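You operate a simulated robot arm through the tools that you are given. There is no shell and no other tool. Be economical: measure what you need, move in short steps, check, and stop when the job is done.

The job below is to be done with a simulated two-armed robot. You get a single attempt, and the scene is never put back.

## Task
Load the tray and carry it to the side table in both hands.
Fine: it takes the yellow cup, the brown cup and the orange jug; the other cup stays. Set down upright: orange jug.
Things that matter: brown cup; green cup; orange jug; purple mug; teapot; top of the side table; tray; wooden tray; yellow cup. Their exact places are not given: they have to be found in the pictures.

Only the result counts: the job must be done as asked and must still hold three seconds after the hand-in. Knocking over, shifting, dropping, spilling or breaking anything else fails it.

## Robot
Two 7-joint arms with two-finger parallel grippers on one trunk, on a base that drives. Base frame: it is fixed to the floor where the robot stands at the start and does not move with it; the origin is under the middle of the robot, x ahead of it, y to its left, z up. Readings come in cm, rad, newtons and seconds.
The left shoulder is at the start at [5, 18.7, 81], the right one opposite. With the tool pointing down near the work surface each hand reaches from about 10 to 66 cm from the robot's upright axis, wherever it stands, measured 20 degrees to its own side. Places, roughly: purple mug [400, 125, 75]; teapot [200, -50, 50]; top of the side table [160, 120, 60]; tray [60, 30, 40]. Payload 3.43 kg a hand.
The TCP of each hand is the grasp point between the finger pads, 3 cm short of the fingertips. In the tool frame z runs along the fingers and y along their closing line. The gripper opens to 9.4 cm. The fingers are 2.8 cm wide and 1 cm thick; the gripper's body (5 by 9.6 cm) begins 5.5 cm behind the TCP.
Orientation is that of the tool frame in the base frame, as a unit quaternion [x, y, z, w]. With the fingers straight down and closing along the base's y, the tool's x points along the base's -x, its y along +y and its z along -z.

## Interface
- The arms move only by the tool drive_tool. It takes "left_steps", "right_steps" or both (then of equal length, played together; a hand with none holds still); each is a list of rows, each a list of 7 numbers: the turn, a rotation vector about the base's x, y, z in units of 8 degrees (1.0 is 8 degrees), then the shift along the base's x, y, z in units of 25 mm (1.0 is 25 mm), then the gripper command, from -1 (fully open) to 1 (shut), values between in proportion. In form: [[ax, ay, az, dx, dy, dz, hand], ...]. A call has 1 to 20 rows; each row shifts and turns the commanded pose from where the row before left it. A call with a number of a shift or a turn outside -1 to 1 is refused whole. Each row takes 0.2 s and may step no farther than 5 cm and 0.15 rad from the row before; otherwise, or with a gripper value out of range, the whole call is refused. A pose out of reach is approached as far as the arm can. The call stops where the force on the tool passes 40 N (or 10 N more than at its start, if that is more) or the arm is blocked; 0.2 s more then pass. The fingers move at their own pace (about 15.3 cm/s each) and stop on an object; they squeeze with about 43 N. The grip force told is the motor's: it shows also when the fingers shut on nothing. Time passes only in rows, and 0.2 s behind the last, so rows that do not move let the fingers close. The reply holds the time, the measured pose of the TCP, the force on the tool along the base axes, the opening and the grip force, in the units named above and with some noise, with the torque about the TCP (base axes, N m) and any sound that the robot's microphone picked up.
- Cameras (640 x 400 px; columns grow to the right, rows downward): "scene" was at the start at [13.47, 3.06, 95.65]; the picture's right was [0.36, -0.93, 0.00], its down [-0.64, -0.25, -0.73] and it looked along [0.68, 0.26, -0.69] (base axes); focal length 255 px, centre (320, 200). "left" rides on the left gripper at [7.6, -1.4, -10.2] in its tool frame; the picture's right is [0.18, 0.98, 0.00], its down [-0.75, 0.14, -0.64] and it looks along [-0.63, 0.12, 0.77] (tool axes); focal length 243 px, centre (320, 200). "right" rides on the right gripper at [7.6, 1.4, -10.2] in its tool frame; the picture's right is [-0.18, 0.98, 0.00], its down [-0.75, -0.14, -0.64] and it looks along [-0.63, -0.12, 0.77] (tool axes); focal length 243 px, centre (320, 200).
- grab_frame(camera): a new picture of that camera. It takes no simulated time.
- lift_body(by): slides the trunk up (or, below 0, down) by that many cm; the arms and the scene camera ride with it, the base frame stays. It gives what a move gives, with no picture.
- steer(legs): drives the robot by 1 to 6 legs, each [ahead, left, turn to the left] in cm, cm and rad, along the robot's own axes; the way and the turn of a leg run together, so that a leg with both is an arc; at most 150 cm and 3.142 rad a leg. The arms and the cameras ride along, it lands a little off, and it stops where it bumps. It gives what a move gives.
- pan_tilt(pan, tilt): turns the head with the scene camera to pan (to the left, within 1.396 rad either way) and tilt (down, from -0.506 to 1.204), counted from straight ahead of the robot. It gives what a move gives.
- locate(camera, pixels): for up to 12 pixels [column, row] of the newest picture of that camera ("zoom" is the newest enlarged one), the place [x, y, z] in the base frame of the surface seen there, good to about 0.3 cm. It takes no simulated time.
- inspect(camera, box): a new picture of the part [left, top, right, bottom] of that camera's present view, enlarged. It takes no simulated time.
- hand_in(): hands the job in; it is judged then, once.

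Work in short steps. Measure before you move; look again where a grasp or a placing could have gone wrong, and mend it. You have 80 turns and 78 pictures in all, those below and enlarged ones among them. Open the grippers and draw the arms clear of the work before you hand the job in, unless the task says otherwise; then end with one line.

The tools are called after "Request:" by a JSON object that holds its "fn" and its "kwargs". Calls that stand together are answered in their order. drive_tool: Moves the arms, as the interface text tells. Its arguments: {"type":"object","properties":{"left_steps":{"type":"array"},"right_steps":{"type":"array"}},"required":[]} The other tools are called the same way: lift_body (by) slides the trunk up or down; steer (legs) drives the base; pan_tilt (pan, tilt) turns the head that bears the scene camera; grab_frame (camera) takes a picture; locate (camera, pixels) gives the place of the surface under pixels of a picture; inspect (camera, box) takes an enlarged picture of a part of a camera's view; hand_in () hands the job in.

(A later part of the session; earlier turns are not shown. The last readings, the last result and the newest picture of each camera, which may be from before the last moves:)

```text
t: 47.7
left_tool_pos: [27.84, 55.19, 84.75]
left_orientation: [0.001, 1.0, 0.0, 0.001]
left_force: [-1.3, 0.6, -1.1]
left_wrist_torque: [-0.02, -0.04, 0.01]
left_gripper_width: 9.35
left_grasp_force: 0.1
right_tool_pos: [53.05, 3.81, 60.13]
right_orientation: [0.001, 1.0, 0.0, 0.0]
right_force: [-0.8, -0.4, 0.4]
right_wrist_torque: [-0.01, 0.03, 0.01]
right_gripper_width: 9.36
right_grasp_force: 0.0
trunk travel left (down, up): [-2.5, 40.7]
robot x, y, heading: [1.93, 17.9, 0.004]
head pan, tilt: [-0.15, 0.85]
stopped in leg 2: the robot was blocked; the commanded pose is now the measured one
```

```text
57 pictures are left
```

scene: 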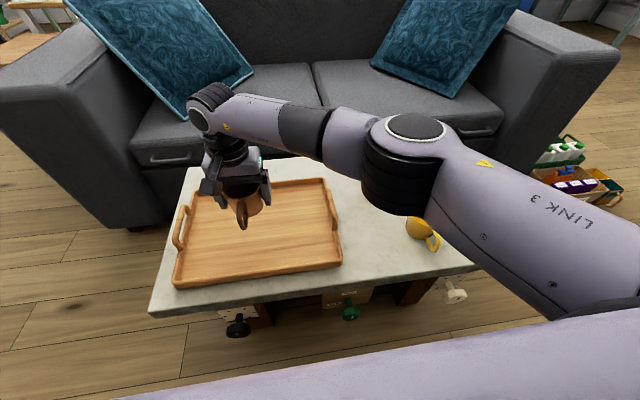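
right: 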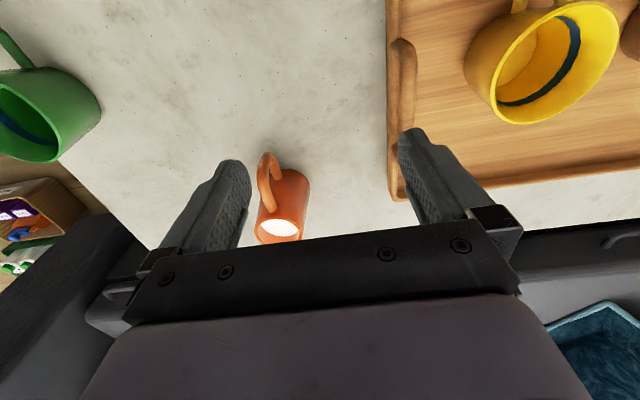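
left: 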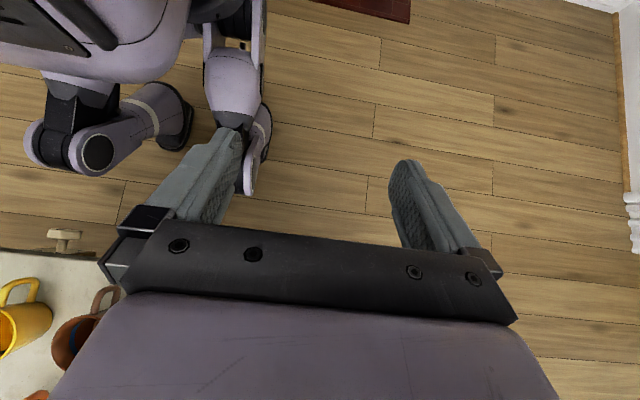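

Blocked at x≈1.9; I test the reach at height above the jug (64,-3.3).

Request:
{"fn": "drive_tool", "kwargs": {"right_steps": [[0, 0, 0, 0.73, -0.475, 0, -1], [0, 0, 0, 0.73, -0.475, 0, -1], [0, 0, 0, 0.73, -0.475, 0, -1], [0, 0, 0, 0.73, -0.475, 0, -1], [0, 0, 0, 0.73, -0.475, 0, -1], [0, 0, 0, 0.73, -0.475, 0, -1]]}}

Request:
{"fn": "grab_frame", "kwargs": {"camera": "right"}}

```text
t: 49.1
left_tool_pos: [27.84, 55.16, 84.67]
left_orientation: [0.0, 1.0, 0.0, 0.001]
left_force: [-0.4, -0.5, -0.3]
left_wrist_torque: [-0.01, 0.04, 0.0]
left_gripper_width: 9.41
left_grasp_force: 0.1
right_tool_pos: [63.95, -3.15, 60.13]
right_orientation: [0.0, 1.0, -0.001, 0.001]
right_force: [-0.1, -0.5, 0.5]
right_wrist_torque: [0.0, -0.02, -0.02]
right_gripper_width: 9.38
right_grasp_force: 0.1
trunk travel left (down, up): [-2.5, 40.7]
robot x, y, heading: [1.72, 17.59, -0.003]
head pan, tilt: [-0.15, 0.85]
```

```text
56 pictures are left
```

right: 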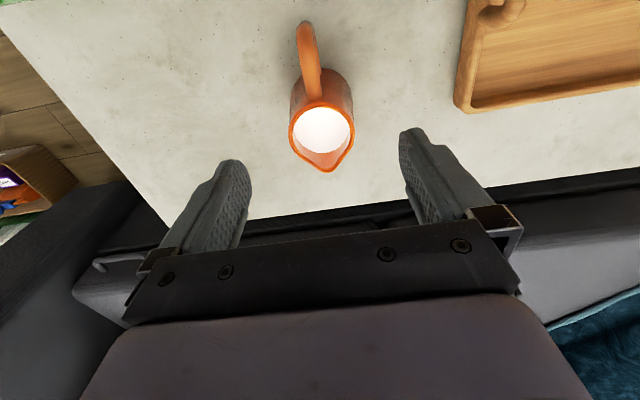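

Reached. The jug rim is at columns 290–354 with the spout at (323,172); I measure it here.

Request:
{"fn": "locate", "kwargs": {"camera": "right", "pixels": [[291, 125], [353, 122], [324, 171], [318, 102], [305, 25], [322, 130], [293, 100], [350, 90], [312, 80]]}}

```text
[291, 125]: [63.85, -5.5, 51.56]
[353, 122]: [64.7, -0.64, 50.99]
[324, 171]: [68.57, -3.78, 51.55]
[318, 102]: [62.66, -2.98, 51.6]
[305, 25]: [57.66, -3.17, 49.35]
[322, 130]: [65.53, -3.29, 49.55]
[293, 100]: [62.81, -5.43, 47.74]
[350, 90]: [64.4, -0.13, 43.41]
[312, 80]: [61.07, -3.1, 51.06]
```

Jug center ≈(64.7,-3.15). I descend to z≈47 with the fingers open either side.

Request:
{"fn": "drive_tool", "kwargs": {"right_steps": [[0, 0, 0, 0.03, 0, -0.65, -1], [0, 0, 0, 0.03, 0, -0.65, -1], [0, 0, 0, 0.03, 0, -0.65, -1], [0, 0, 0, 0.03, 0, -0.65, -1], [0, 0, 0, 0, 0, -0.65, -1], [0, 0, 0, 0, 0, -0.65, -1], [0, 0, 0, 0, 0, -0.65, -1], [0, 0, 0, 0, 0, -0.65, -1]]}}

```text
t: 50.9
left_tool_pos: [27.75, 55.27, 84.75]
left_orientation: [0.001, 1.0, -0.001, 0.001]
left_force: [0.5, 0.6, 0.0]
left_wrist_torque: [-0.03, 0.02, -0.01]
left_gripper_width: 9.38
left_grasp_force: 0.0
right_tool_pos: [63.78, -3.49, 48.04]
right_orientation: [0.001, 1.0, 0.0, -0.001]
right_force: [0.1, 0.6, -0.2]
right_wrist_torque: [-0.02, -0.01, 0.0]
right_gripper_width: 9.38
right_grasp_force: 0.0
right hand out of reach, approached as far as the arm can: row 7, 8
trunk travel left (down, up): [-2.5, 40.7]
robot x, y, heading: [2.17, 17.57, 0.003]
head pan, tilt: [-0.15, 0.85]
```

Reached (63.8,-3.5,48.0), good enough on the body; I nudge back into reach and re-centre in y before closing.

Request:
{"fn": "drive_tool", "kwargs": {"right_steps": [[0, 0, 0, -0.1, 0, 0.35, -1], [0, 0, 0, 0, 0, 0, -1]]}}

```text
t: 51.5
left_tool_pos: [27.8, 55.31, 84.79]
left_orientation: [0.001, 1.0, 0.0, 0.001]
left_force: [0.9, -0.3, 0.1]
left_wrist_torque: [0.02, -0.01, 0.01]
left_gripper_width: 9.39
left_grasp_force: 0.0
right_tool_pos: [63.4, -3.49, 48.79]
right_orientation: [0.001, 1.0, 0.0, -0.003]
right_force: [0.0, 0.7, 0.1]
right_wrist_torque: [-0.03, 0.02, -0.01]
right_gripper_width: 9.41
right_grasp_force: 0.0
trunk travel left (down, up): [-2.5, 40.7]
robot x, y, heading: [2.12, 17.49, -0.004]
head pan, tilt: [-0.15, 0.85]
```

The command follows the measured pose. I lower the trunk 1.5 cm for depth and reach, then nudge x +1, y +0.3.

Request:
{"fn": "lift_body", "kwargs": {"by": -1.5}}

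Request:
{"fn": "drive_tool", "kwargs": {"right_steps": [[0, 0, 0, 0.2, 0.06, 0, -1], [0, 0, 0, 0.2, 0.06, 0, -1]]}}

Request:
{"fn": "grab_frame", "kwargs": {"camera": "right"}}

```text
t: 52.1
left_tool_pos: [27.86, 55.36, 83.17]
left_orientation: [0.001, 1.0, 0.0, 0.0]
left_force: [-0.3, -0.8, -0.2]
left_wrist_torque: [0.01, 0.03, 0.03]
left_gripper_width: 9.41
left_grasp_force: 0.2
right_tool_pos: [63.46, -3.41, 47.34]
right_orientation: [0.001, 1.0, -0.001, -0.002]
right_force: [0.6, 0.0, 0.6]
right_wrist_torque: [0.02, 0.01, -0.02]
right_gripper_width: 9.39
right_grasp_force: 0.0
trunk travel left (down, up): [-1.0, 42.2]
robot x, y, heading: [2.22, 17.52, -0.001]
head pan, tilt: [-0.15, 0.85]
```

```text
t: 52.7
left_tool_pos: [27.82, 55.29, 83.23]
left_orientation: [0.001, 1.0, 0.0, 0.001]
left_force: [-0.1, 0.5, -0.8]
left_wrist_torque: [0.03, 0.01, 0.04]
left_gripper_width: 9.39
left_grasp_force: 0.0
right_tool_pos: [63.78, -3.23, 47.07]
right_orientation: [0.001, 1.0, -0.001, -0.003]
right_force: [-0.8, -0.4, -0.3]
right_wrist_torque: [0.01, -0.02, -0.01]
right_gripper_width: 9.39
right_grasp_force: 0.1
right hand out of reach, approached as far as the arm can: row 2
trunk travel left (down, up): [-1.0, 42.2]
robot x, y, heading: [1.79, 17.56, -0.0]
head pan, tilt: [-0.15, 0.85]
```

```text
55 pictures are left
```

right: 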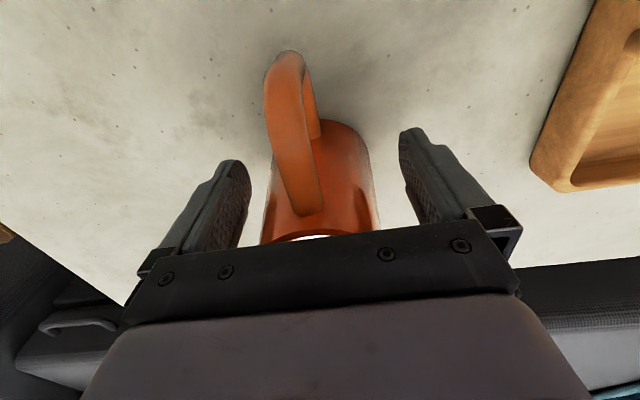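

The jug sits centred between the fingers. I close in steps.

Request:
{"fn": "drive_tool", "kwargs": {"right_steps": [[0, 0, 0, 0, 0, 0, -0.5], [0, 0, 0, 0, 0, 0, 0], [0, 0, 0, 0, 0, 0, 0.4], [0, 0, 0, 0, 0, 0, 1], [0, 0, 0, 0, 0, 0, 1]]}}

Request:
{"fn": "drive_tool", "kwargs": {"right_steps": [[0, 0, 0, 0, 0, 0.2, 1], [0, 0, 0, 0, 0, 0.3, 1], [0, 0, 0, 0, 0, 0.3, 1]]}}

Request:
{"fn": "grab_frame", "kwargs": {"camera": "right"}}

```text
t: 53.9
left_tool_pos: [27.87, 55.28, 83.26]
left_orientation: [0.001, 1.0, 0.0, 0.002]
left_force: [0.6, 0.3, 0.9]
left_wrist_torque: [0.0, -0.03, 0.04]
left_gripper_width: 9.39
left_grasp_force: 0.1
right_tool_pos: [63.67, -3.28, 47.22]
right_orientation: [0.001, 1.0, -0.001, -0.003]
right_force: [-1.3, -1.7, 0.5]
right_wrist_torque: [-0.12, -0.03, -0.06]
right_gripper_width: 6.56
right_grasp_force: 42.7
trunk travel left (down, up): [-1.0, 42.2]
robot x, y, heading: [1.86, 17.62, -0.002]
head pan, tilt: [-0.15, 0.85]
```

```text
t: 54.7
left_tool_pos: [27.7, 55.33, 83.31]
left_orientation: [0.001, 1.0, 0.0, 0.0]
left_force: [1.1, -0.4, 0.2]
left_wrist_torque: [0.01, -0.01, -0.02]
left_gripper_width: 9.39
left_grasp_force: 0.1
right_tool_pos: [63.8, -3.14, 49.21]
right_orientation: [0.0, 1.0, -0.001, -0.003]
right_force: [0.1, 0.3, -2.7]
right_wrist_torque: [0.03, 0.0, -0.01]
right_gripper_width: 6.49
right_grasp_force: 42.6
trunk travel left (down, up): [-1.0, 42.2]
robot x, y, heading: [2.09, 17.48, -0.003]
head pan, tilt: [-0.15, 0.85]
```

```text
54 pictures are left
```

right: 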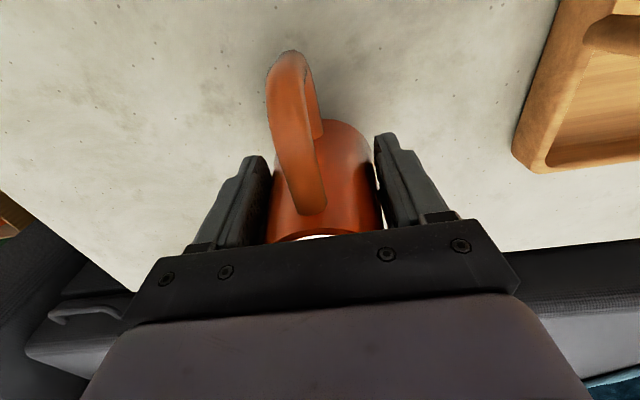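

The jug is held upright. I lift to about z=57.5, draw in x by 2 cm, then drive left 22 cm.

Request:
{"fn": "drive_tool", "kwargs": {"right_steps": [[0, 0, 0, 0, 0, 0.3, 1], [0, 0, 0, 0, 0, 0.4, 1], [0, 0, 0, 0, 0, 0.5, 1], [0, 0, 0, 0, 0, 0.5, 1], [0, 0, 0, 0, 0, 0.5, 1], [0, 0, 0, -0.1, 0, 0.5, 1], [0, 0, 0, -0.2, 0, 0.4, 1], [0, 0, 0, -0.2, 0, 0.3, 1], [0, 0, 0, -0.2, 0, 0, 1], [0, 0, 0, -0.1, 0, 0, 1]]}}

Request:
{"fn": "steer", "kwargs": {"legs": [[-0.6, 0, 0], [0, 11, 0], [0, 11, 0]]}}

Request:
{"fn": "grab_frame", "kwargs": {"camera": "right"}}

```text
t: 56.9
left_tool_pos: [27.75, 55.23, 83.13]
left_orientation: [0.001, 1.0, 0.0, 0.0]
left_force: [-0.1, 0.3, 0.2]
left_wrist_torque: [0.01, -0.02, 0.03]
left_gripper_width: 9.39
left_grasp_force: 0.0
right_tool_pos: [61.94, -3.15, 57.64]
right_orientation: [0.0, 1.0, -0.001, -0.002]
right_force: [-0.6, 0.1, -3.4]
right_wrist_torque: [-0.01, 0.02, 0.03]
right_gripper_width: 6.46
right_grasp_force: 42.8
trunk travel left (down, up): [-1.0, 42.2]
robot x, y, heading: [1.97, 17.52, -0.002]
head pan, tilt: [-0.15, 0.85]
```

```text
t: 59.2
left_tool_pos: [27.13, 77.61, 83.22]
left_orientation: [-0.001, 1.0, 0.001, 0.0]
left_force: [0.0, -0.7, -0.3]
left_wrist_torque: [0.02, 0.0, 0.01]
left_gripper_width: 9.42
left_grasp_force: 0.1
right_tool_pos: [61.4, 19.25, 57.75]
right_orientation: [-0.003, 1.0, -0.001, -0.003]
right_force: [-1.0, -0.1, -3.1]
right_wrist_torque: [0.0, 0.04, -0.01]
right_gripper_width: 6.48
right_grasp_force: 42.9
trunk travel left (down, up): [-1.0, 42.2]
robot x, y, heading: [1.34, 39.84, -0.004]
head pan, tilt: [-0.15, 0.85]
```

```text
53 pictures are left
```

right: 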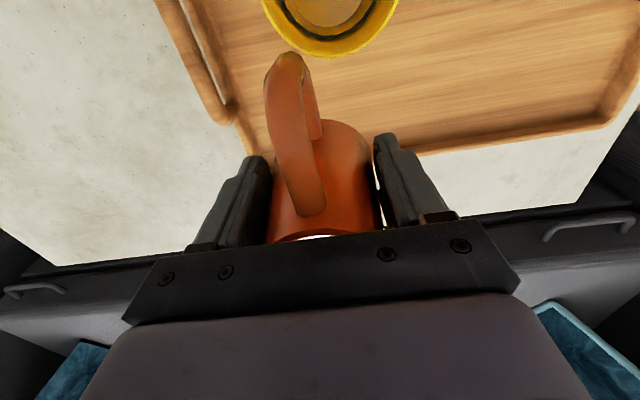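

The jug is upright at (61.4,19.3). I move it to y≈28.3, x≈59.9 and lower to just above the tray floor.

Request:
{"fn": "drive_tool", "kwargs": {"right_steps": [[0, 0, 0, -0.1, 0.4, 0, 1], [0, 0, 0, -0.1, 0.7, 0, 1], [0, 0, 0, -0.1, 0.7, 0, 1], [0, 0, 0, -0.1, 0.7, 0, 1], [0, 0, 0, -0.1, 0.7, 0, 1], [0, 0, 0, -0.1, 0.42, 0, 1], [0, 0, 0, 0, 0, -0.3, 1], [0, 0, 0, 0, 0, -0.5, 1], [0, 0, 0, 0, 0, -0.5, 1], [0, 0, 0, 0, 0, -0.5, 1], [0, 0, 0, 0, 0, -0.5, 1], [0, 0, 0, 0, 0, -0.5, 1], [0, 0, 0, 0, 0, -0.4, 1], [0, 0, 0, 0, 0, -0.3, 1]]}}

Request:
{"fn": "grab_frame", "kwargs": {"camera": "right"}}

```text
t: 62.2
left_tool_pos: [27.07, 77.71, 83.26]
left_orientation: [-0.002, 1.0, 0.001, 0.001]
left_force: [-0.2, 0.3, 1.0]
left_wrist_torque: [0.02, -0.02, 0.0]
left_gripper_width: 9.38
left_grasp_force: 0.0
right_tool_pos: [59.88, 28.46, 48.94]
right_orientation: [-0.002, 1.0, -0.001, -0.003]
right_force: [-0.8, -0.7, -3.9]
right_wrist_torque: [0.01, -0.03, 0.0]
right_gripper_width: 6.41
right_grasp_force: 43.0
trunk travel left (down, up): [-1.0, 42.2]
robot x, y, heading: [1.43, 39.78, 0.002]
head pan, tilt: [-0.15, 0.85]
```

```text
52 pictures are left
```

right: 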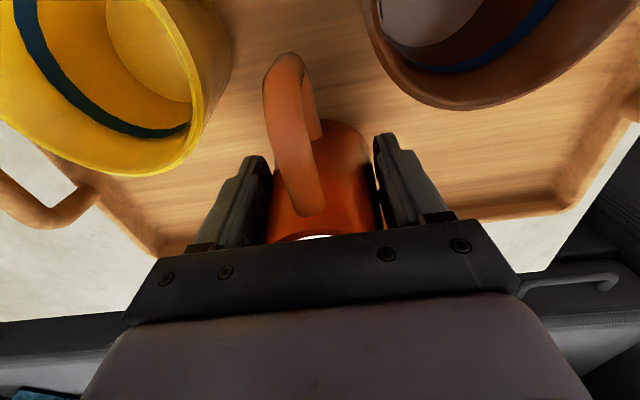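

The jug hangs between the cups without touching them. I lower in small steps watching for contact.

Request:
{"fn": "drive_tool", "kwargs": {"right_steps": [[0, 0, 0, 0, 0, -0.06, 1], [0, 0, 0, 0, 0, -0.06, 1], [0, 0, 0, 0, 0, -0.06, 1]]}}

```text
t: 63.0
left_tool_pos: [27.08, 77.45, 83.25]
left_orientation: [-0.002, 1.0, 0.001, 0.0]
left_force: [-0.2, -0.1, -0.3]
left_wrist_torque: [0.01, 0.01, 0.04]
left_gripper_width: 9.39
left_grasp_force: 0.1
right_tool_pos: [59.95, 28.33, 48.47]
right_orientation: [-0.002, 1.0, -0.002, -0.003]
right_force: [-0.2, -0.3, -3.3]
right_wrist_torque: [0.01, 0.0, -0.02]
right_gripper_width: 6.42
right_grasp_force: 43.1
trunk travel left (down, up): [-1.0, 42.2]
robot x, y, heading: [1.58, 39.93, -0.0]
head pan, tilt: [-0.15, 0.85]
```

Request:
{"fn": "drive_tool", "kwargs": {"right_steps": [[0, 0, 0, 0, 0, -0.05, 1], [0, 0, 0, 0, 0, -0.05, 1]]}}

```text
t: 63.6
left_tool_pos: [27.11, 77.48, 83.11]
left_orientation: [-0.002, 1.0, 0.0, 0.0]
left_force: [0.3, -0.8, -0.7]
left_wrist_torque: [-0.01, -0.02, -0.04]
left_gripper_width: 9.41
left_grasp_force: 0.1
right_tool_pos: [60.0, 28.37, 48.12]
right_orientation: [-0.002, 1.0, -0.001, -0.004]
right_force: [0.0, 0.5, -4.4]
right_wrist_torque: [-0.04, 0.04, -0.01]
right_gripper_width: 6.43
right_grasp_force: 43.0
trunk travel left (down, up): [-1.0, 42.2]
robot x, y, heading: [1.08, 40.13, 0.003]
head pan, tilt: [-0.15, 0.85]
```

Still hanging; a bit lower.

Request:
{"fn": "drive_tool", "kwargs": {"right_steps": [[0, 0, 0, 0, 0, -0.04, 1], [0, 0, 0, 0, 0, -0.03, 1]]}}

```text
t: 64.2
left_tool_pos: [27.1, 77.63, 83.24]
left_orientation: [-0.001, 1.0, 0.0, -0.001]
left_force: [-1.0, 0.1, -0.7]
left_wrist_torque: [-0.02, 0.01, 0.03]
left_gripper_width: 9.41
left_grasp_force: 0.1
right_tool_pos: [59.96, 28.31, 48.1]
right_orientation: [-0.002, 1.0, -0.001, -0.003]
right_force: [0.1, 0.7, -4.6]
right_wrist_torque: [0.01, 0.0, 0.02]
right_gripper_width: 6.44
right_grasp_force: 43.6
trunk travel left (down, up): [-1.0, 42.2]
robot x, y, heading: [1.24, 39.77, 0.002]
head pan, tilt: [-0.15, 0.85]
```

Request:
{"fn": "drive_tool", "kwargs": {"right_steps": [[0, 0, 0, 0, 0, -0.03, 1], [0, 0, 0, 0, 0, -0.03, 1]]}}

```text
t: 64.8
left_tool_pos: [27.07, 77.68, 83.35]
left_orientation: [-0.002, 1.0, 0.0, 0.001]
left_force: [-0.1, -0.7, -0.2]
left_wrist_torque: [-0.03, 0.0, 0.01]
left_gripper_width: 9.38
left_grasp_force: 0.1
right_tool_pos: [59.97, 28.14, 48.11]
right_orientation: [-0.003, 1.0, -0.001, -0.003]
right_force: [-2.0, -1.1, 2.2]
right_wrist_torque: [-0.03, 0.18, -0.01]
right_gripper_width: 6.42
right_grasp_force: 42.8
trunk travel left (down, up): [-1.0, 42.2]
robot x, y, heading: [1.2, 39.84, 0.002]
head pan, tilt: [-0.15, 0.85]
```

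Contact. I open and rise straight up.

Request:
{"fn": "drive_tool", "kwargs": {"right_steps": [[0, 0, 0, 0, 0, 0, 0], [0, 0, 0, 0, 0, 0, -0.8], [0, 0, 0, 0, 0, 0, -0.8], [0, 0, 0, 0, 0, 0.3, -0.8], [0, 0, 0, 0, 0, 0.7, -0.8], [0, 0, 0, 0, 0, 1, -0.8], [0, 0, 0, 0, 0, 1, -0.8], [0, 0, 0, 0, 0, 1, -0.8], [0, 0, 0, 0, 0, 1, -0.8]]}}

Request:
{"fn": "grab_frame", "kwargs": {"camera": "right"}}

Request:
{"fn": "grab_frame", "kwargs": {"camera": "scene"}}

```text
t: 66.8
left_tool_pos: [27.03, 77.65, 83.25]
left_orientation: [-0.003, 1.0, 0.0, 0.001]
left_force: [0.5, -0.6, 0.8]
left_wrist_torque: [0.02, 0.01, -0.01]
left_gripper_width: 9.4
left_grasp_force: 0.0
right_tool_pos: [59.86, 28.24, 60.34]
right_orientation: [-0.002, 1.0, -0.001, -0.002]
right_force: [0.7, 1.2, 0.0]
right_wrist_torque: [0.01, 0.02, -0.02]
right_gripper_width: 8.47
right_grasp_force: 0.1
trunk travel left (down, up): [-1.0, 42.2]
robot x, y, heading: [1.44, 39.82, -0.002]
head pan, tilt: [-0.15, 0.85]
```

```text
51 pictures are left
```

right: 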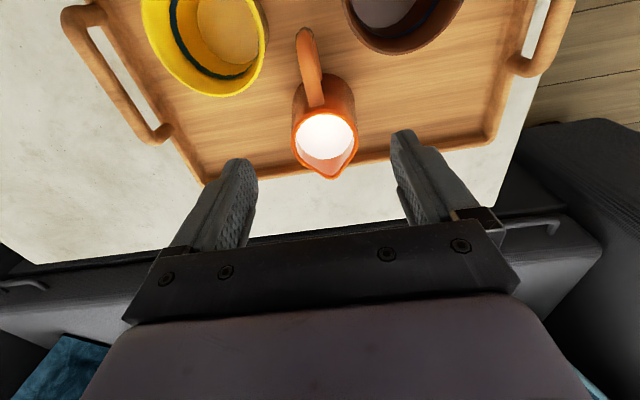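

```text
50 pictures are left
```

scene: 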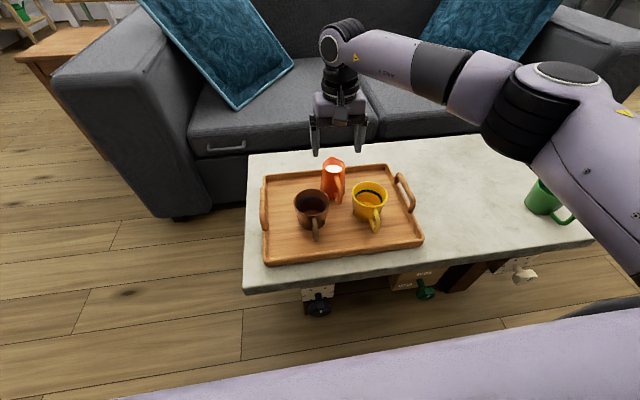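

All three items are in the tray. Now I look toward the side table, the wooden one at the upper left of the picture.

Request:
{"fn": "pan_tilt", "kwargs": {"pan": 0.55, "tilt": 0.35}}

Request:
{"fn": "grab_frame", "kwargs": {"camera": "scene"}}

```text
t: 67.9
left_tool_pos: [27.08, 77.6, 83.1]
left_orientation: [-0.001, 1.0, 0.0, 0.001]
left_force: [-0.2, -0.6, 0.1]
left_wrist_torque: [-0.03, 0.0, 0.01]
left_gripper_width: 9.42
left_grasp_force: 0.0
right_tool_pos: [59.89, 28.23, 60.3]
right_orientation: [-0.001, 1.0, 0.0, -0.003]
right_force: [0.5, -0.6, 0.8]
right_wrist_torque: [-0.01, -0.02, -0.03]
right_gripper_width: 8.48
right_grasp_force: 0.0
trunk travel left (down, up): [-1.0, 42.2]
robot x, y, heading: [1.42, 39.98, 0.002]
head pan, tilt: [0.55, 0.351]
```

```text
49 pictures are left
```

scene: 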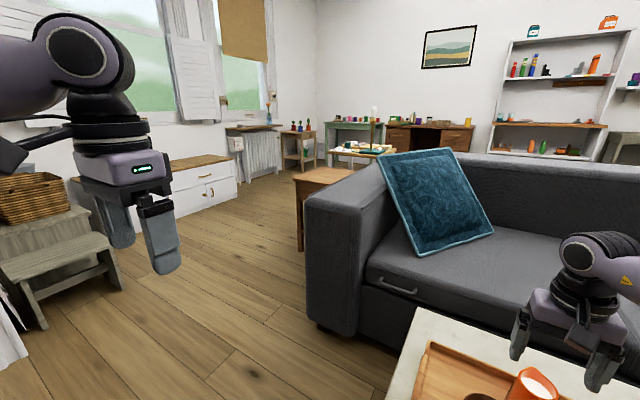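

The wooden side table is at (325,175), partly behind the sofa arm. I measure its corners, the sofa arm and free floor.

Request:
{"fn": "locate", "kwargs": {"camera": "scene", "pixels": [[296, 178], [322, 167], [352, 169], [307, 187], [325, 176], [305, 200], [310, 215], [355, 215], [365, 190], [315, 320], [300, 250], [333, 190]]}}

Request:
{"fn": "inspect", "kwargs": {"camera": "scene", "box": [220, 100, 420, 260]}}

```text
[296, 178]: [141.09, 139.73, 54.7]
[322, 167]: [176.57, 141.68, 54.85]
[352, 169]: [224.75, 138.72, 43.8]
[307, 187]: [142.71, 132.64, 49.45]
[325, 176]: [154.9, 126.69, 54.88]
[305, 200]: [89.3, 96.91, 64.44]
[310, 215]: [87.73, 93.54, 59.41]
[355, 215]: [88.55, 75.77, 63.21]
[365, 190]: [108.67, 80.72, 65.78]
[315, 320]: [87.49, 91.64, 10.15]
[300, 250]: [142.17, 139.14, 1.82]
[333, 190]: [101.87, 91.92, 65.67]
```

```text
2.50 times, centred on (320, 180) of scene
```

zoom: 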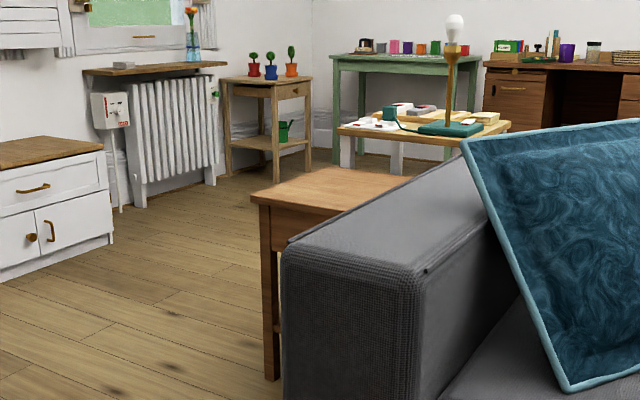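

The side table top is at z≈54.9, around x 141–178. First I centre the robot on the tray (y≈28.6) and survey the floor on the left for the later route.

Request:
{"fn": "locate", "kwargs": {"camera": "scene", "pixels": [[375, 148], [340, 152], [385, 155], [233, 195], [110, 285], [45, 325], [10, 290], [180, 215], [80, 235], [250, 160], [25, 360], [300, 170]]}}

Request:
{"fn": "steer", "kwargs": {"legs": [[0, -11.3, 0]]}}

Request:
{"fn": "drive_tool", "kwargs": {"left_steps": [[0, 0, 0, 0.9, -0.68, -0.6, -1], [0, 0, 0, 0.9, -0.68, -0.6, -1], [0, 0, 0, 0.9, -0.68, -0.6, -1], [0, 0, 0, 0.9, -0.68, -0.6, -1], [0, 0, 0, 0.9, -0.68, -0.6, -1], [0, 0, 0, 0.9, -0.68, -0.6, -1], [0, 0, 0, 0.9, -0.68, -0.6, -1], [0, 0, 0, 0.9, -0.68, -0.6, -1], [0, 0, 0, 0.9, -0.68, -0.6, -1], [0, 0, 0, 0.9, -0.68, -0.6, -1], [0, 0, 0, 0.9, -0.68, -0.6, -1], [0, 0, 0, 0.9, -0.68, -0.6, -1]], "right_steps": [[0, 0, 0, 0, 0, 0, -1], [0, 0, 0, 0, 0, 0, -1], [0, 0, 0, 0, 0, 0, -1], [0, 0, 0, 0, 0, 0, -1], [0, 0, 0, -0.4, -0.45, 0, -1], [0, 0, 0, -0.4, -0.45, 0, -1], [0, 0, 0, -0.4, -0.45, 0, -1], [0, 0, 0, -0.4, -0.45, 0, -1], [0, 0, 0, -0.4, -0.45, 0, -1], [0, 0, 0, 0, 0, 0, -1], [0, 0, 0, 0, 0, 0, -1], [0, 0, 0, 0, 0, 0, -1]]}}

Request:
{"fn": "grab_frame", "kwargs": {"camera": "left"}}

Request:
{"fn": "grab_frame", "kwargs": {"camera": "right"}}

```text
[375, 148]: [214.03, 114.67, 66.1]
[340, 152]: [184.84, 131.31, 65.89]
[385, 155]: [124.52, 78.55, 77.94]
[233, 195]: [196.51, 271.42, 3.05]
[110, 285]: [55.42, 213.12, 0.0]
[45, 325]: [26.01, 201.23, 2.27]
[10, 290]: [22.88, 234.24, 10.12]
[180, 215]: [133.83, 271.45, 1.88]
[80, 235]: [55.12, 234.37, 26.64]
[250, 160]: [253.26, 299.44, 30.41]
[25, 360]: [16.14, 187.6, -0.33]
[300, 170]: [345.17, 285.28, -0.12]
```

```text
t: 69.1
left_tool_pos: [27.17, 66.27, 83.15]
left_orientation: [0.0, 1.0, 0.0, 0.001]
left_force: [-0.5, -0.1, -0.6]
left_wrist_torque: [0.0, 0.0, 0.03]
left_gripper_width: 9.39
left_grasp_force: 0.2
right_tool_pos: [59.95, 16.83, 60.27]
right_orientation: [-0.001, 1.0, -0.001, -0.003]
right_force: [0.5, -0.1, -0.2]
right_wrist_torque: [-0.01, -0.03, 0.04]
right_gripper_width: 8.45
right_grasp_force: 0.1
trunk travel left (down, up): [-1.0, 42.2]
robot x, y, heading: [1.28, 28.68, 0.0]
head pan, tilt: [0.55, 0.351]
```

```text
t: 71.7
left_tool_pos: [51.19, 48.79, 65.7]
left_orientation: [-0.001, 1.0, 0.0, 0.0]
left_force: [-0.4, -0.4, -0.5]
left_wrist_torque: [-0.05, 0.03, 0.03]
left_gripper_width: 9.39
left_grasp_force: 0.0
left hand out of reach, approached as far as the arm can: row 11, 12
right_tool_pos: [54.74, 11.35, 60.26]
right_orientation: [0.0, 1.0, -0.001, -0.003]
right_force: [-0.5, -0.2, 0.4]
right_wrist_torque: [0.0, 0.05, -0.05]
right_gripper_width: 9.4
right_grasp_force: 0.0
trunk travel left (down, up): [-1.0, 42.2]
robot x, y, heading: [1.42, 28.13, 0.002]
head pan, tilt: [0.55, 0.351]
```

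```text
47 pictures are left
```

left: 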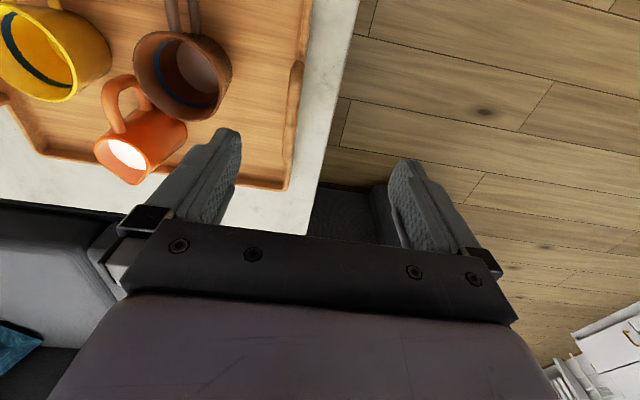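

```text
46 pictures are left
```

right: 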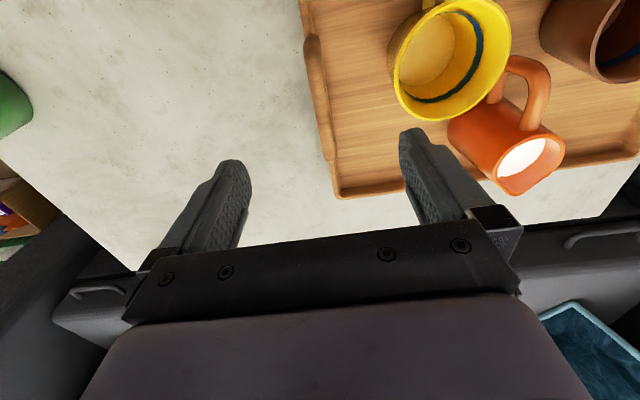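

The left hand stopped early (51.2,48.8,65.7). I measure the handles from both cameras and try moving on from there.

Request:
{"fn": "locate", "kwargs": {"camera": "left", "pixels": [[297, 70], [295, 100], [290, 130], [285, 180]]}}

Request:
{"fn": "locate", "kwargs": {"camera": "right", "pixels": [[310, 45], [315, 75], [322, 110], [332, 150]]}}

Request:
{"fn": "drive_tool", "kwargs": {"left_steps": [[0, 0, 0, 0.4, -0.4, 0, -1], [0, 0, 0, 0.4, -0.4, 0, -1], [0, 0, 0, 0.4, -0.3, -0.3, -1]]}}

```text
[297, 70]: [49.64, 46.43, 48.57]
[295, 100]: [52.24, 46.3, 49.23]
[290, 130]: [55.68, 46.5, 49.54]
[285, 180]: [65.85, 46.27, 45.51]
```

```text
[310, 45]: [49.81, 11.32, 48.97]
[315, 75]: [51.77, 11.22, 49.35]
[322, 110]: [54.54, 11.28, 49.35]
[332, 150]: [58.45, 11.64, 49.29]
```

```text
t: 72.5
left_tool_pos: [51.11, 48.94, 65.24]
left_orientation: [-0.001, 1.0, 0.0, 0.001]
left_force: [0.9, 0.7, 0.1]
left_wrist_torque: [0.01, 0.02, 0.02]
left_gripper_width: 9.39
left_grasp_force: 0.0
left hand out of reach, approached as far as the arm can: row 1, 2, 3
right_tool_pos: [54.72, 11.21, 60.26]
right_orientation: [-0.001, 1.0, 0.0, -0.003]
right_force: [-0.1, 0.0, 0.6]
right_wrist_torque: [-0.02, 0.01, -0.01]
right_gripper_width: 9.4
right_grasp_force: 0.1
trunk travel left (down, up): [-1.0, 42.2]
robot x, y, heading: [1.58, 28.31, -0.001]
head pan, tilt: [0.55, 0.351]
```

The left hand will not extend further; I look at its arm posture.

Request:
{"fn": "pan_tilt", "kwargs": {"pan": 0.5, "tilt": 0.55}}

Request:
{"fn": "grab_frame", "kwargs": {"camera": "scene"}}

```text
t: 73.2
left_tool_pos: [51.06, 48.87, 65.2]
left_orientation: [-0.001, 1.0, -0.001, 0.001]
left_force: [-0.4, 0.1, 0.3]
left_wrist_torque: [0.0, -0.02, -0.01]
left_gripper_width: 9.42
left_grasp_force: 0.1
right_tool_pos: [54.74, 11.14, 60.24]
right_orientation: [0.0, 1.0, -0.001, -0.002]
right_force: [0.4, 1.0, -0.3]
right_wrist_torque: [0.06, 0.03, -0.02]
right_gripper_width: 9.38
right_grasp_force: 0.0
trunk travel left (down, up): [-1.0, 42.2]
robot x, y, heading: [1.94, 28.78, 0.0]
head pan, tilt: [0.499, 0.55]
```

```text
45 pictures are left
```

scene: 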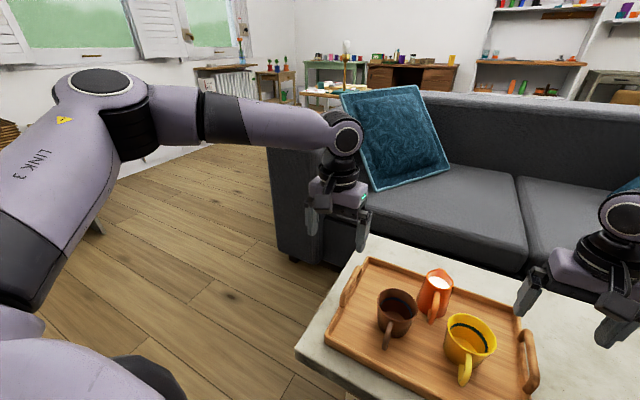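

The left elbow is swung far out, so it is likely a joint limit of this posture. I draw the hand back and up, inward, and approach along a different path.

Request:
{"fn": "drive_tool", "kwargs": {"left_steps": [[0, 0, 0, -0.6, -0.2, 0.8, -1], [0, 0, 0, -0.8, -0.4, 0.8, -1], [0, 0, 0, -0.8, -0.4, 0.8, -1], [0, 0, 0, -0.8, -0.4, 0.8, -1], [0, 0, 0, -0.8, -0.4, 0.8, -1], [0, 0, 0, 0.8, 0, 0, -1], [0, 0, 0, 0.8, 0, 0, -1], [0, 0, 0, 0.8, 0, 0, -1], [0, 0, 0, 0.8, 0, 0, -1], [0, 0, 0, 0.8, 0, 0, -1], [0, 0, 0, 0.8, 0, 0, -1]]}}

Request:
{"fn": "grab_frame", "kwargs": {"camera": "scene"}}

```text
t: 75.6
left_tool_pos: [50.65, 47.98, 74.45]
left_orientation: [-0.001, 1.0, -0.001, 0.001]
left_force: [-0.2, 0.0, -0.5]
left_wrist_torque: [0.01, 0.01, 0.02]
left_gripper_width: 9.4
left_grasp_force: 0.1
left hand out of reach, approached as far as the arm can: row 8, 9, 10, 11
right_tool_pos: [54.8, 11.28, 60.25]
right_orientation: [0.0, 1.0, -0.001, -0.003]
right_force: [0.2, -0.1, 0.2]
right_wrist_torque: [-0.03, -0.01, -0.04]
right_gripper_width: 9.4
right_grasp_force: 0.0
trunk travel left (down, up): [-1.0, 42.2]
robot x, y, heading: [1.31, 28.21, -0.001]
head pan, tilt: [0.499, 0.55]
```

```text
44 pictures are left
```

scene: 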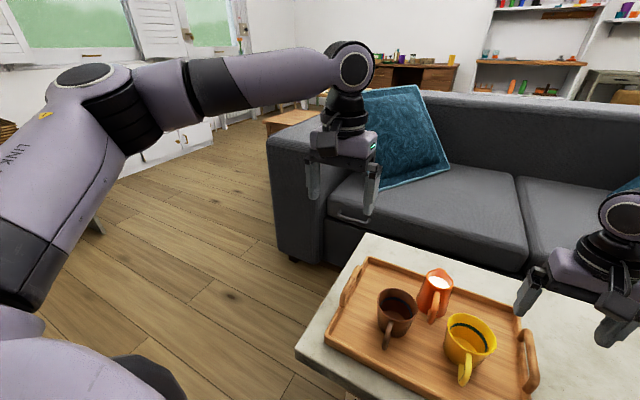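

Still limited with the elbow out. I sweep the left hand inward first to change the elbow posture, then back out.

Request:
{"fn": "drive_tool", "kwargs": {"left_steps": [[0, 0, 0, -0.7, -0.7, 0, -1], [0, 0, 0, -0.7, -0.7, 0, -1], [0, 0, 0, -0.6, -0.8, 0, -1], [0, 0, 0, -0.5, -0.8, 0, -1], [0, 0, 0, -0.5, -0.8, 0, -1], [0, 0, 0, -0.5, -0.8, 0, -1], [0, 0, 0, -0.3, -0.8, 0, -1], [0, 0, 0, -0.3, -0.8, 0, -1], [0, 0, 0, 0, -0.8, 0, -1]]}}

Request:
{"fn": "grab_frame", "kwargs": {"camera": "scene"}}

```text
t: 77.6
left_tool_pos: [41.54, 41.96, 73.96]
left_orientation: [-0.001, 1.0, 0.0, 0.001]
left_force: [0.9, 0.0, -0.2]
left_wrist_torque: [-0.01, -0.02, 0.0]
left_gripper_width: 9.41
left_grasp_force: 0.1
left hand out of reach, approached as far as the arm can: row 2, 3, 4, 5, 6, 7, 8, 9
right_tool_pos: [54.86, 11.2, 60.15]
right_orientation: [-0.001, 1.0, -0.001, -0.002]
right_force: [-0.2, 0.1, 0.3]
right_wrist_torque: [0.05, 0.05, -0.04]
right_gripper_width: 9.39
right_grasp_force: 0.1
trunk travel left (down, up): [-1.0, 42.2]
robot x, y, heading: [1.52, 28.48, -0.002]
head pan, tilt: [0.499, 0.55]
```

```text
43 pictures are left
```

scene: 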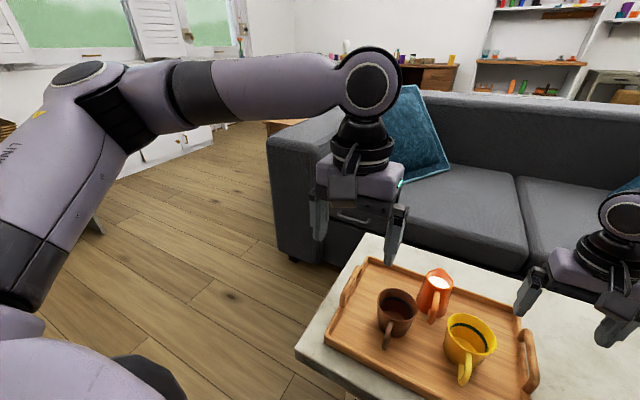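

The posture with the elbow folded out is the limit. I extend the left arm far out to the left-front, so the elbow straightens, then sweep inward at full extension.

Request:
{"fn": "drive_tool", "kwargs": {"left_steps": [[0, 0, 0, 0.2, 0.9, 0, -1], [0, 0, 0, 0.2, 0.9, 0, -1], [0, 0, 0, 0.3, 0.9, 0, -1], [0, 0, 0, 0.4, 0.9, 0, -1], [0, 0, 0, 0.5, 0.9, 0, -1], [0, 0, 0, 0.5, 0.9, 0, -1], [0, 0, 0, 0.5, 0.9, 0, -1], [0, 0, 0, 0.5, 0.9, 0, -1], [0, 0, 0, 0.8, 0.9, 0, -1], [0, 0, 0, 0.9, 0.9, 0, -1], [0, 0, 0, 0.9, 0.5, 0, -1], [0, 0, 0, 0.9, 0, 0, -1], [0, 0, 0, 0.9, 0, 0, -1], [0, 0, 0, 0.9, 0, 0, -1]]}}

Request:
{"fn": "grab_frame", "kwargs": {"camera": "scene"}}

```text
t: 80.6
left_tool_pos: [59.0, 65.83, 73.78]
left_orientation: [-0.001, 1.0, 0.0, 0.0]
left_force: [-0.4, 0.0, 0.5]
left_wrist_torque: [0.02, 0.01, 0.02]
left_gripper_width: 9.42
left_grasp_force: 0.1
left hand out of reach, approached as far as the arm can: row 13, 14
right_tool_pos: [54.75, 11.21, 60.14]
right_orientation: [-0.001, 1.0, -0.001, -0.003]
right_force: [-0.4, 0.1, -0.5]
right_wrist_torque: [-0.01, -0.03, 0.01]
right_gripper_width: 9.42
right_grasp_force: 0.1
trunk travel left (down, up): [-1.0, 42.2]
robot x, y, heading: [1.85, 29.16, 0.002]
head pan, tilt: [0.499, 0.55]
```

```text
42 pictures are left
```

scene: 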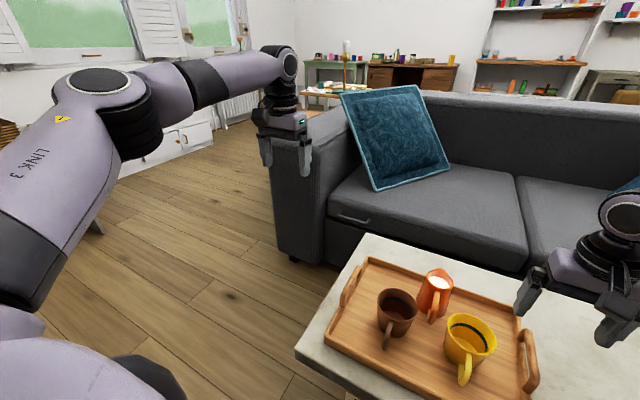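

Extended to (59,65.8). Now I sweep inward at this radius while lowering a bit.

Request:
{"fn": "drive_tool", "kwargs": {"left_steps": [[0, 0, 0, 0, -0.6, -0.3, -1], [0, 0, 0, 0, -0.8, -0.3, -1], [0, 0, 0, 0, -0.8, -0.3, -1], [0, 0, 0, 0, -0.8, -0.3, -1], [0, 0, 0, 0, -0.8, -0.3, -1], [0, 0, 0, 0, -0.8, -0.3, -1], [0, 0, 0, 0, -0.8, -0.3, -1], [0, 0, 0, 0, -0.8, -0.3, -1], [0, 0, 0, 0, -0.8, -0.3, -1], [0, 0, 0, 0, -0.5, 0, -1]]}}

```text
t: 82.8
left_tool_pos: [52.82, 50.46, 67.4]
left_orientation: [-0.001, 1.0, 0.0, 0.0]
left_force: [-0.4, 0.9, 0.5]
left_wrist_torque: [0.03, 0.04, 0.04]
left_gripper_width: 9.39
left_grasp_force: 0.0
left hand out of reach, approached as far as the arm can: row 2, 3, 4, 5, 6, 7, 8, 9, 10
right_tool_pos: [54.79, 11.14, 60.3]
right_orientation: [-0.001, 1.0, -0.001, -0.002]
right_force: [-0.1, 0.6, 0.5]
right_wrist_torque: [0.01, 0.01, 0.01]
right_gripper_width: 9.39
right_grasp_force: 0.0
trunk travel left (down, up): [-1.0, 42.2]
robot x, y, heading: [1.35, 28.25, -0.0]
head pan, tilt: [0.499, 0.55]
```

Same boundary again, so it looks like a wrist-yaw limit. I test by yawing the left gripper clockwise while moving inward.

Request:
{"fn": "drive_tool", "kwargs": {"left_steps": [[0, 0, -1, 0, 0, 0.2, -1], [0, 0, -1, 0, 0, 0.2, -1], [0, 0, -1, 0, 0, 0.2, -1], [0, 0, -1, 0, 0, 0, -1], [0, 0, -1, 0.2, -0.4, 0, -1], [0, 0, -1, 0.2, -0.4, 0, -1], [0, 0, -1, 0.2, -0.4, 0, -1], [0, 0, -1, 0.2, -0.4, 0, -1]]}}

```text
t: 84.6
left_tool_pos: [51.79, 48.97, 68.91]
left_orientation: [0.531, 0.848, 0.0, 0.001]
left_force: [0.7, -0.1, -0.2]
left_wrist_torque: [0.01, -0.04, 0.0]
left_gripper_width: 9.41
left_grasp_force: 0.1
left hand out of reach, approached as far as the arm can: row 5, 6, 7, 8
right_tool_pos: [54.91, 11.26, 60.24]
right_orientation: [-0.001, 1.0, -0.001, -0.003]
right_force: [-0.4, 0.3, -0.6]
right_wrist_torque: [0.0, -0.01, -0.01]
right_gripper_width: 9.4
right_grasp_force: 0.1
trunk travel left (down, up): [-1.0, 42.2]
robot x, y, heading: [1.54, 28.28, 0.003]
head pan, tilt: [0.499, 0.55]
```

The boundary isn't wrist yaw; it behaves as a shoulder limit to the inside. I simply undo the yaw and shift the base 9 cm right, so the left handle lies outward of the left shoulder (the right arm has inward reach to spare).

Request:
{"fn": "drive_tool", "kwargs": {"left_steps": [[0, 0, 1, -0.1, 0.2, 0, -1], [0, 0, 1, -0.1, 0.2, 0, -1], [0, 0, 1, -0.1, 0.2, 0, -1], [0, 0, 1, 0, 0, 0, -1], [0, 0, 1, 0, 0, 0, -1], [0, 0, 1, 0, 0, 0, -1], [0, 0, 1, 0, 0, 0, -1], [0, 0, 1, 0, 0, 0, -1]]}}

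Request:
{"fn": "steer", "kwargs": {"legs": [[0, -9, 0]]}}

```text
t: 86.4
left_tool_pos: [51.24, 50.7, 68.99]
left_orientation: [-0.002, 1.0, 0.0, 0.0]
left_force: [0.3, -0.8, -0.3]
left_wrist_torque: [0.02, -0.01, 0.04]
left_gripper_width: 9.41
left_grasp_force: 0.1
right_tool_pos: [54.82, 11.11, 60.3]
right_orientation: [0.0, 1.0, -0.001, -0.003]
right_force: [0.1, -0.2, -0.4]
right_wrist_torque: [0.0, -0.01, 0.0]
right_gripper_width: 9.4
right_grasp_force: 0.1
trunk travel left (down, up): [-1.0, 42.2]
robot x, y, heading: [1.02, 28.43, 0.001]
head pan, tilt: [0.499, 0.55]
```

```text
t: 87.5
left_tool_pos: [51.28, 41.74, 69.03]
left_orientation: [0.0, 1.0, 0.0, 0.001]
left_force: [-0.4, 0.1, 0.7]
left_wrist_torque: [-0.03, -0.01, 0.01]
left_gripper_width: 9.4
left_grasp_force: 0.2
right_tool_pos: [54.78, 2.27, 60.21]
right_orientation: [-0.002, 1.0, -0.001, -0.003]
right_force: [-0.4, -0.2, -0.3]
right_wrist_torque: [-0.01, 0.0, 0.0]
right_gripper_width: 9.39
right_grasp_force: 0.0
trunk travel left (down, up): [-1.0, 42.2]
robot x, y, heading: [1.16, 19.91, 0.0]
head pan, tilt: [0.499, 0.55]
```

Both hands go above their handles: left (54.5,46.2), right (54.5,11.35), z≈60, openings about 6 cm.

Request:
{"fn": "drive_tool", "kwargs": {"left_steps": [[0, 0, 0, 0, 0.36, -0.2, -0.28], [0, 0, 0, 0.26, 0.36, -0.72, -0.28], [0, 0, 0, 0.26, 0.36, -0.72, -0.28], [0, 0, 0, 0.26, 0.36, -0.72, -0.28], [0, 0, 0, 0.26, 0.2, -0.72, -0.28], [0, 0, 0, 0.26, 0.16, -0.52, -0.28]], "right_steps": [[0, 0, 0, -0.02, 0.6, 0, -0.28], [0, 0, 0, -0.02, 0.6, 0, -0.28], [0, 0, 0, -0.02, 0.6, 0, -0.28], [0, 0, 0, -0.02, 0.6, 0, -0.28], [0, 0, 0, -0.02, 0.6, 0, -0.28], [0, 0, 0, -0.02, 0.63, 0, -0.28]]}}

Request:
{"fn": "grab_frame", "kwargs": {"camera": "left"}}

Request:
{"fn": "grab_frame", "kwargs": {"camera": "right"}}

```text
t: 88.9
left_tool_pos: [54.07, 46.21, 60.06]
left_orientation: [0.0, 1.0, 0.0, 0.001]
left_force: [0.3, 0.0, -0.2]
left_wrist_torque: [0.01, 0.02, -0.01]
left_gripper_width: 6.01
left_grasp_force: 0.0
left hand out of reach, approached as far as the arm can: row 6
right_tool_pos: [54.44, 11.44, 60.31]
right_orientation: [0.0, 1.0, -0.002, -0.003]
right_force: [-0.3, -0.3, 0.3]
right_wrist_torque: [-0.02, 0.02, 0.02]
right_gripper_width: 6.03
right_grasp_force: 0.1
trunk travel left (down, up): [-1.0, 42.2]
robot x, y, heading: [1.39, 19.3, 0.002]
head pan, tilt: [0.499, 0.55]
```

```text
41 pictures are left
```

left: 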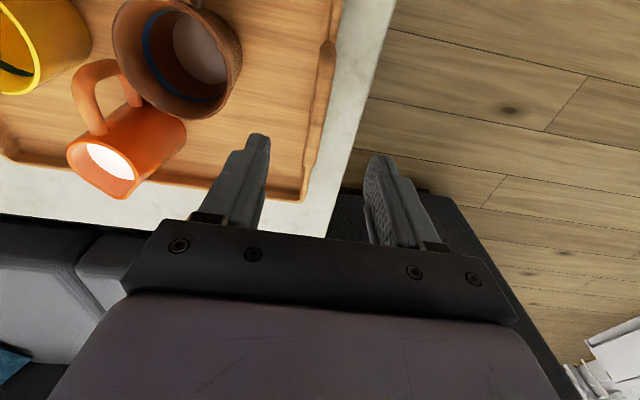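

```text
40 pictures are left
```

right: 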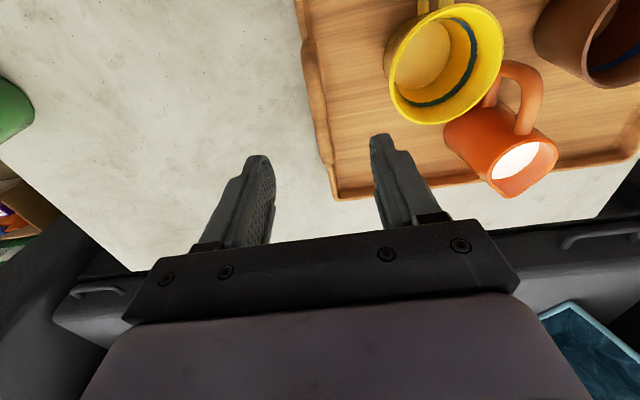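

Left is at its limit again at this height, so I shift the base 5 cm further right, and bring the hands back over the handles while descending to z≈55.

Request:
{"fn": "steer", "kwargs": {"legs": [[0, -5, 0]]}}

Request:
{"fn": "drive_tool", "kwargs": {"left_steps": [[0, 0, 0, 0, 0.6, 0, -0.28], [0, 0, 0, 0.04, 0.7, 0, -0.28], [0, 0, 0, 0.06, 0.7, 0, -0.28], [0, 0, 0, 0, 0, -0.7, -0.28], [0, 0, 0, 0, 0, -0.7, -0.28], [0, 0, 0, 0, 0, -0.6, -0.28]], "right_steps": [[0, 0, 0, 0, 0.6, 0, -0.28], [0, 0, 0, 0, 0.7, 0, -0.28], [0, 0, 0, 0, 0.68, 0, -0.28], [0, 0, 0, 0, 0, -0.7, -0.28], [0, 0, 0, 0, 0, -0.7, -0.28], [0, 0, 0, 0, 0, -0.6, -0.28]]}}

Request:
{"fn": "grab_frame", "kwargs": {"camera": "left"}}

Request:
{"fn": "grab_frame", "kwargs": {"camera": "right"}}

```text
t: 89.8
left_tool_pos: [54.14, 41.45, 60.26]
left_orientation: [-0.001, 1.0, 0.0, 0.001]
left_force: [0.5, 0.4, -0.1]
left_wrist_torque: [0.04, -0.03, -0.03]
left_gripper_width: 6.01
left_grasp_force: 0.1
right_tool_pos: [54.53, 6.58, 60.28]
right_orientation: [0.0, 1.0, 0.0, -0.003]
right_force: [-0.4, 0.4, 0.0]
right_wrist_torque: [-0.02, -0.02, -0.02]
right_gripper_width: 6.01
right_grasp_force: 0.1
trunk travel left (down, up): [-1.0, 42.2]
robot x, y, heading: [1.32, 14.76, 0.003]
head pan, tilt: [0.499, 0.55]
```

```text
t: 91.2
left_tool_pos: [54.15, 46.36, 55.2]
left_orientation: [-0.001, 1.0, 0.0, 0.002]
left_force: [0.6, -0.2, 0.6]
left_wrist_torque: [-0.01, 0.0, -0.02]
left_gripper_width: 6.03
left_grasp_force: 0.1
right_tool_pos: [54.27, 11.47, 55.46]
right_orientation: [-0.001, 1.0, -0.001, -0.002]
right_force: [0.8, -0.2, -0.7]
right_wrist_torque: [-0.03, 0.0, 0.0]
right_gripper_width: 6.04
right_grasp_force: 0.2
trunk travel left (down, up): [-1.0, 42.2]
robot x, y, heading: [1.49, 14.77, 0.0]
head pan, tilt: [0.499, 0.55]
```

```text
39 pictures are left
```

left: 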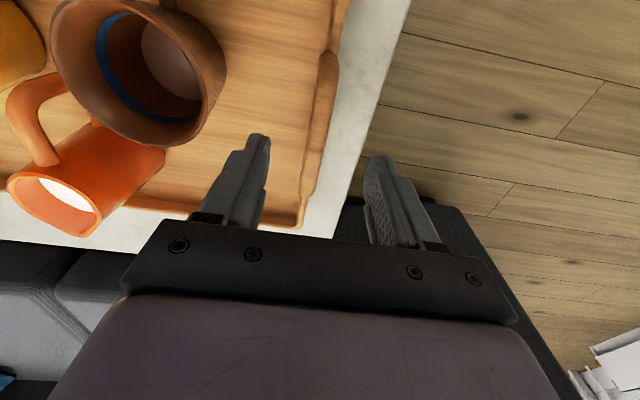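

```text
38 pictures are left
```

right: 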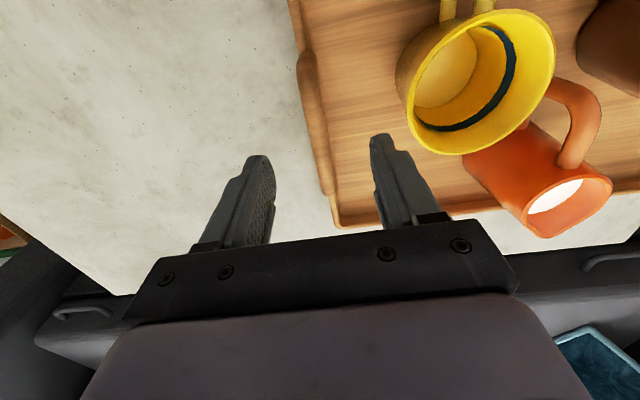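

Both handles lie between the open fingers. I descend to z≈48.9 at the bars.

Request:
{"fn": "drive_tool", "kwargs": {"left_steps": [[0, 0, 0, 0.08, 0, -0.6, -0.28], [0, 0, 0, 0.08, 0, -0.6, -0.28], [0, 0, 0, 0, 0, -0.6, -0.28], [0, 0, 0, 0, 0, -0.4, -0.28], [0, 0, 0, 0, 0, -0.3, -0.28]], "right_steps": [[0, 0, 0, 0.06, 0, -0.6, -0.28], [0, 0, 0, 0.06, 0, -0.6, -0.28], [0, 0, 0, 0, 0, -0.6, -0.28], [0, 0, 0, 0, 0, -0.45, -0.28], [0, 0, 0, 0, 0, -0.35, -0.28]]}}

Request:
{"fn": "grab_frame", "kwargs": {"camera": "left"}}

Request:
{"fn": "grab_frame", "kwargs": {"camera": "right"}}

```text
t: 92.5
left_tool_pos: [51.52, 47.4, 51.26]
left_orientation: [0.0, 1.0, -0.001, 0.001]
left_force: [0.7, 0.3, 0.6]
left_wrist_torque: [0.0, -0.01, -0.04]
left_gripper_width: 6.01
left_grasp_force: 0.1
left hand out of reach, approached as far as the arm can: row 1, 2, 3, 4, 5
right_tool_pos: [54.57, 11.53, 48.67]
right_orientation: [-0.001, 1.0, -0.001, -0.002]
right_force: [-0.7, -0.3, 0.0]
right_wrist_torque: [-0.03, -0.01, -0.03]
right_gripper_width: 6.02
right_grasp_force: 0.1
trunk travel left (down, up): [-1.0, 42.2]
robot x, y, heading: [1.3, 14.96, -0.001]
head pan, tilt: [0.499, 0.55]
```

```text
37 pictures are left
```

left: 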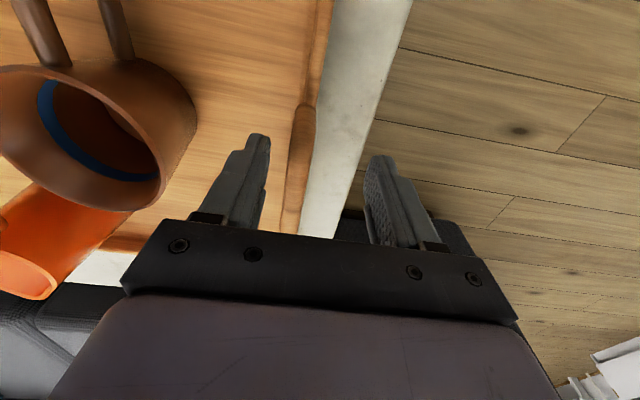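

```text
36 pictures are left
```

right: 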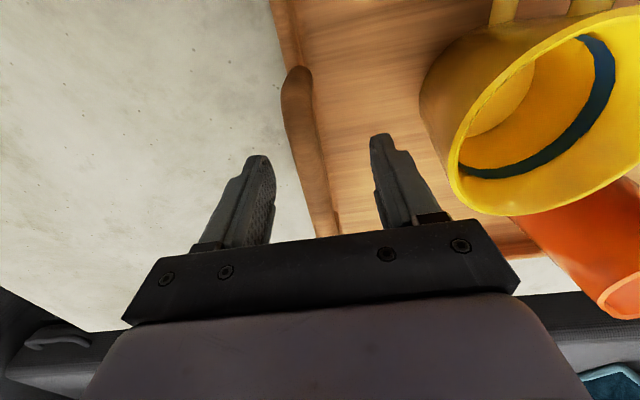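

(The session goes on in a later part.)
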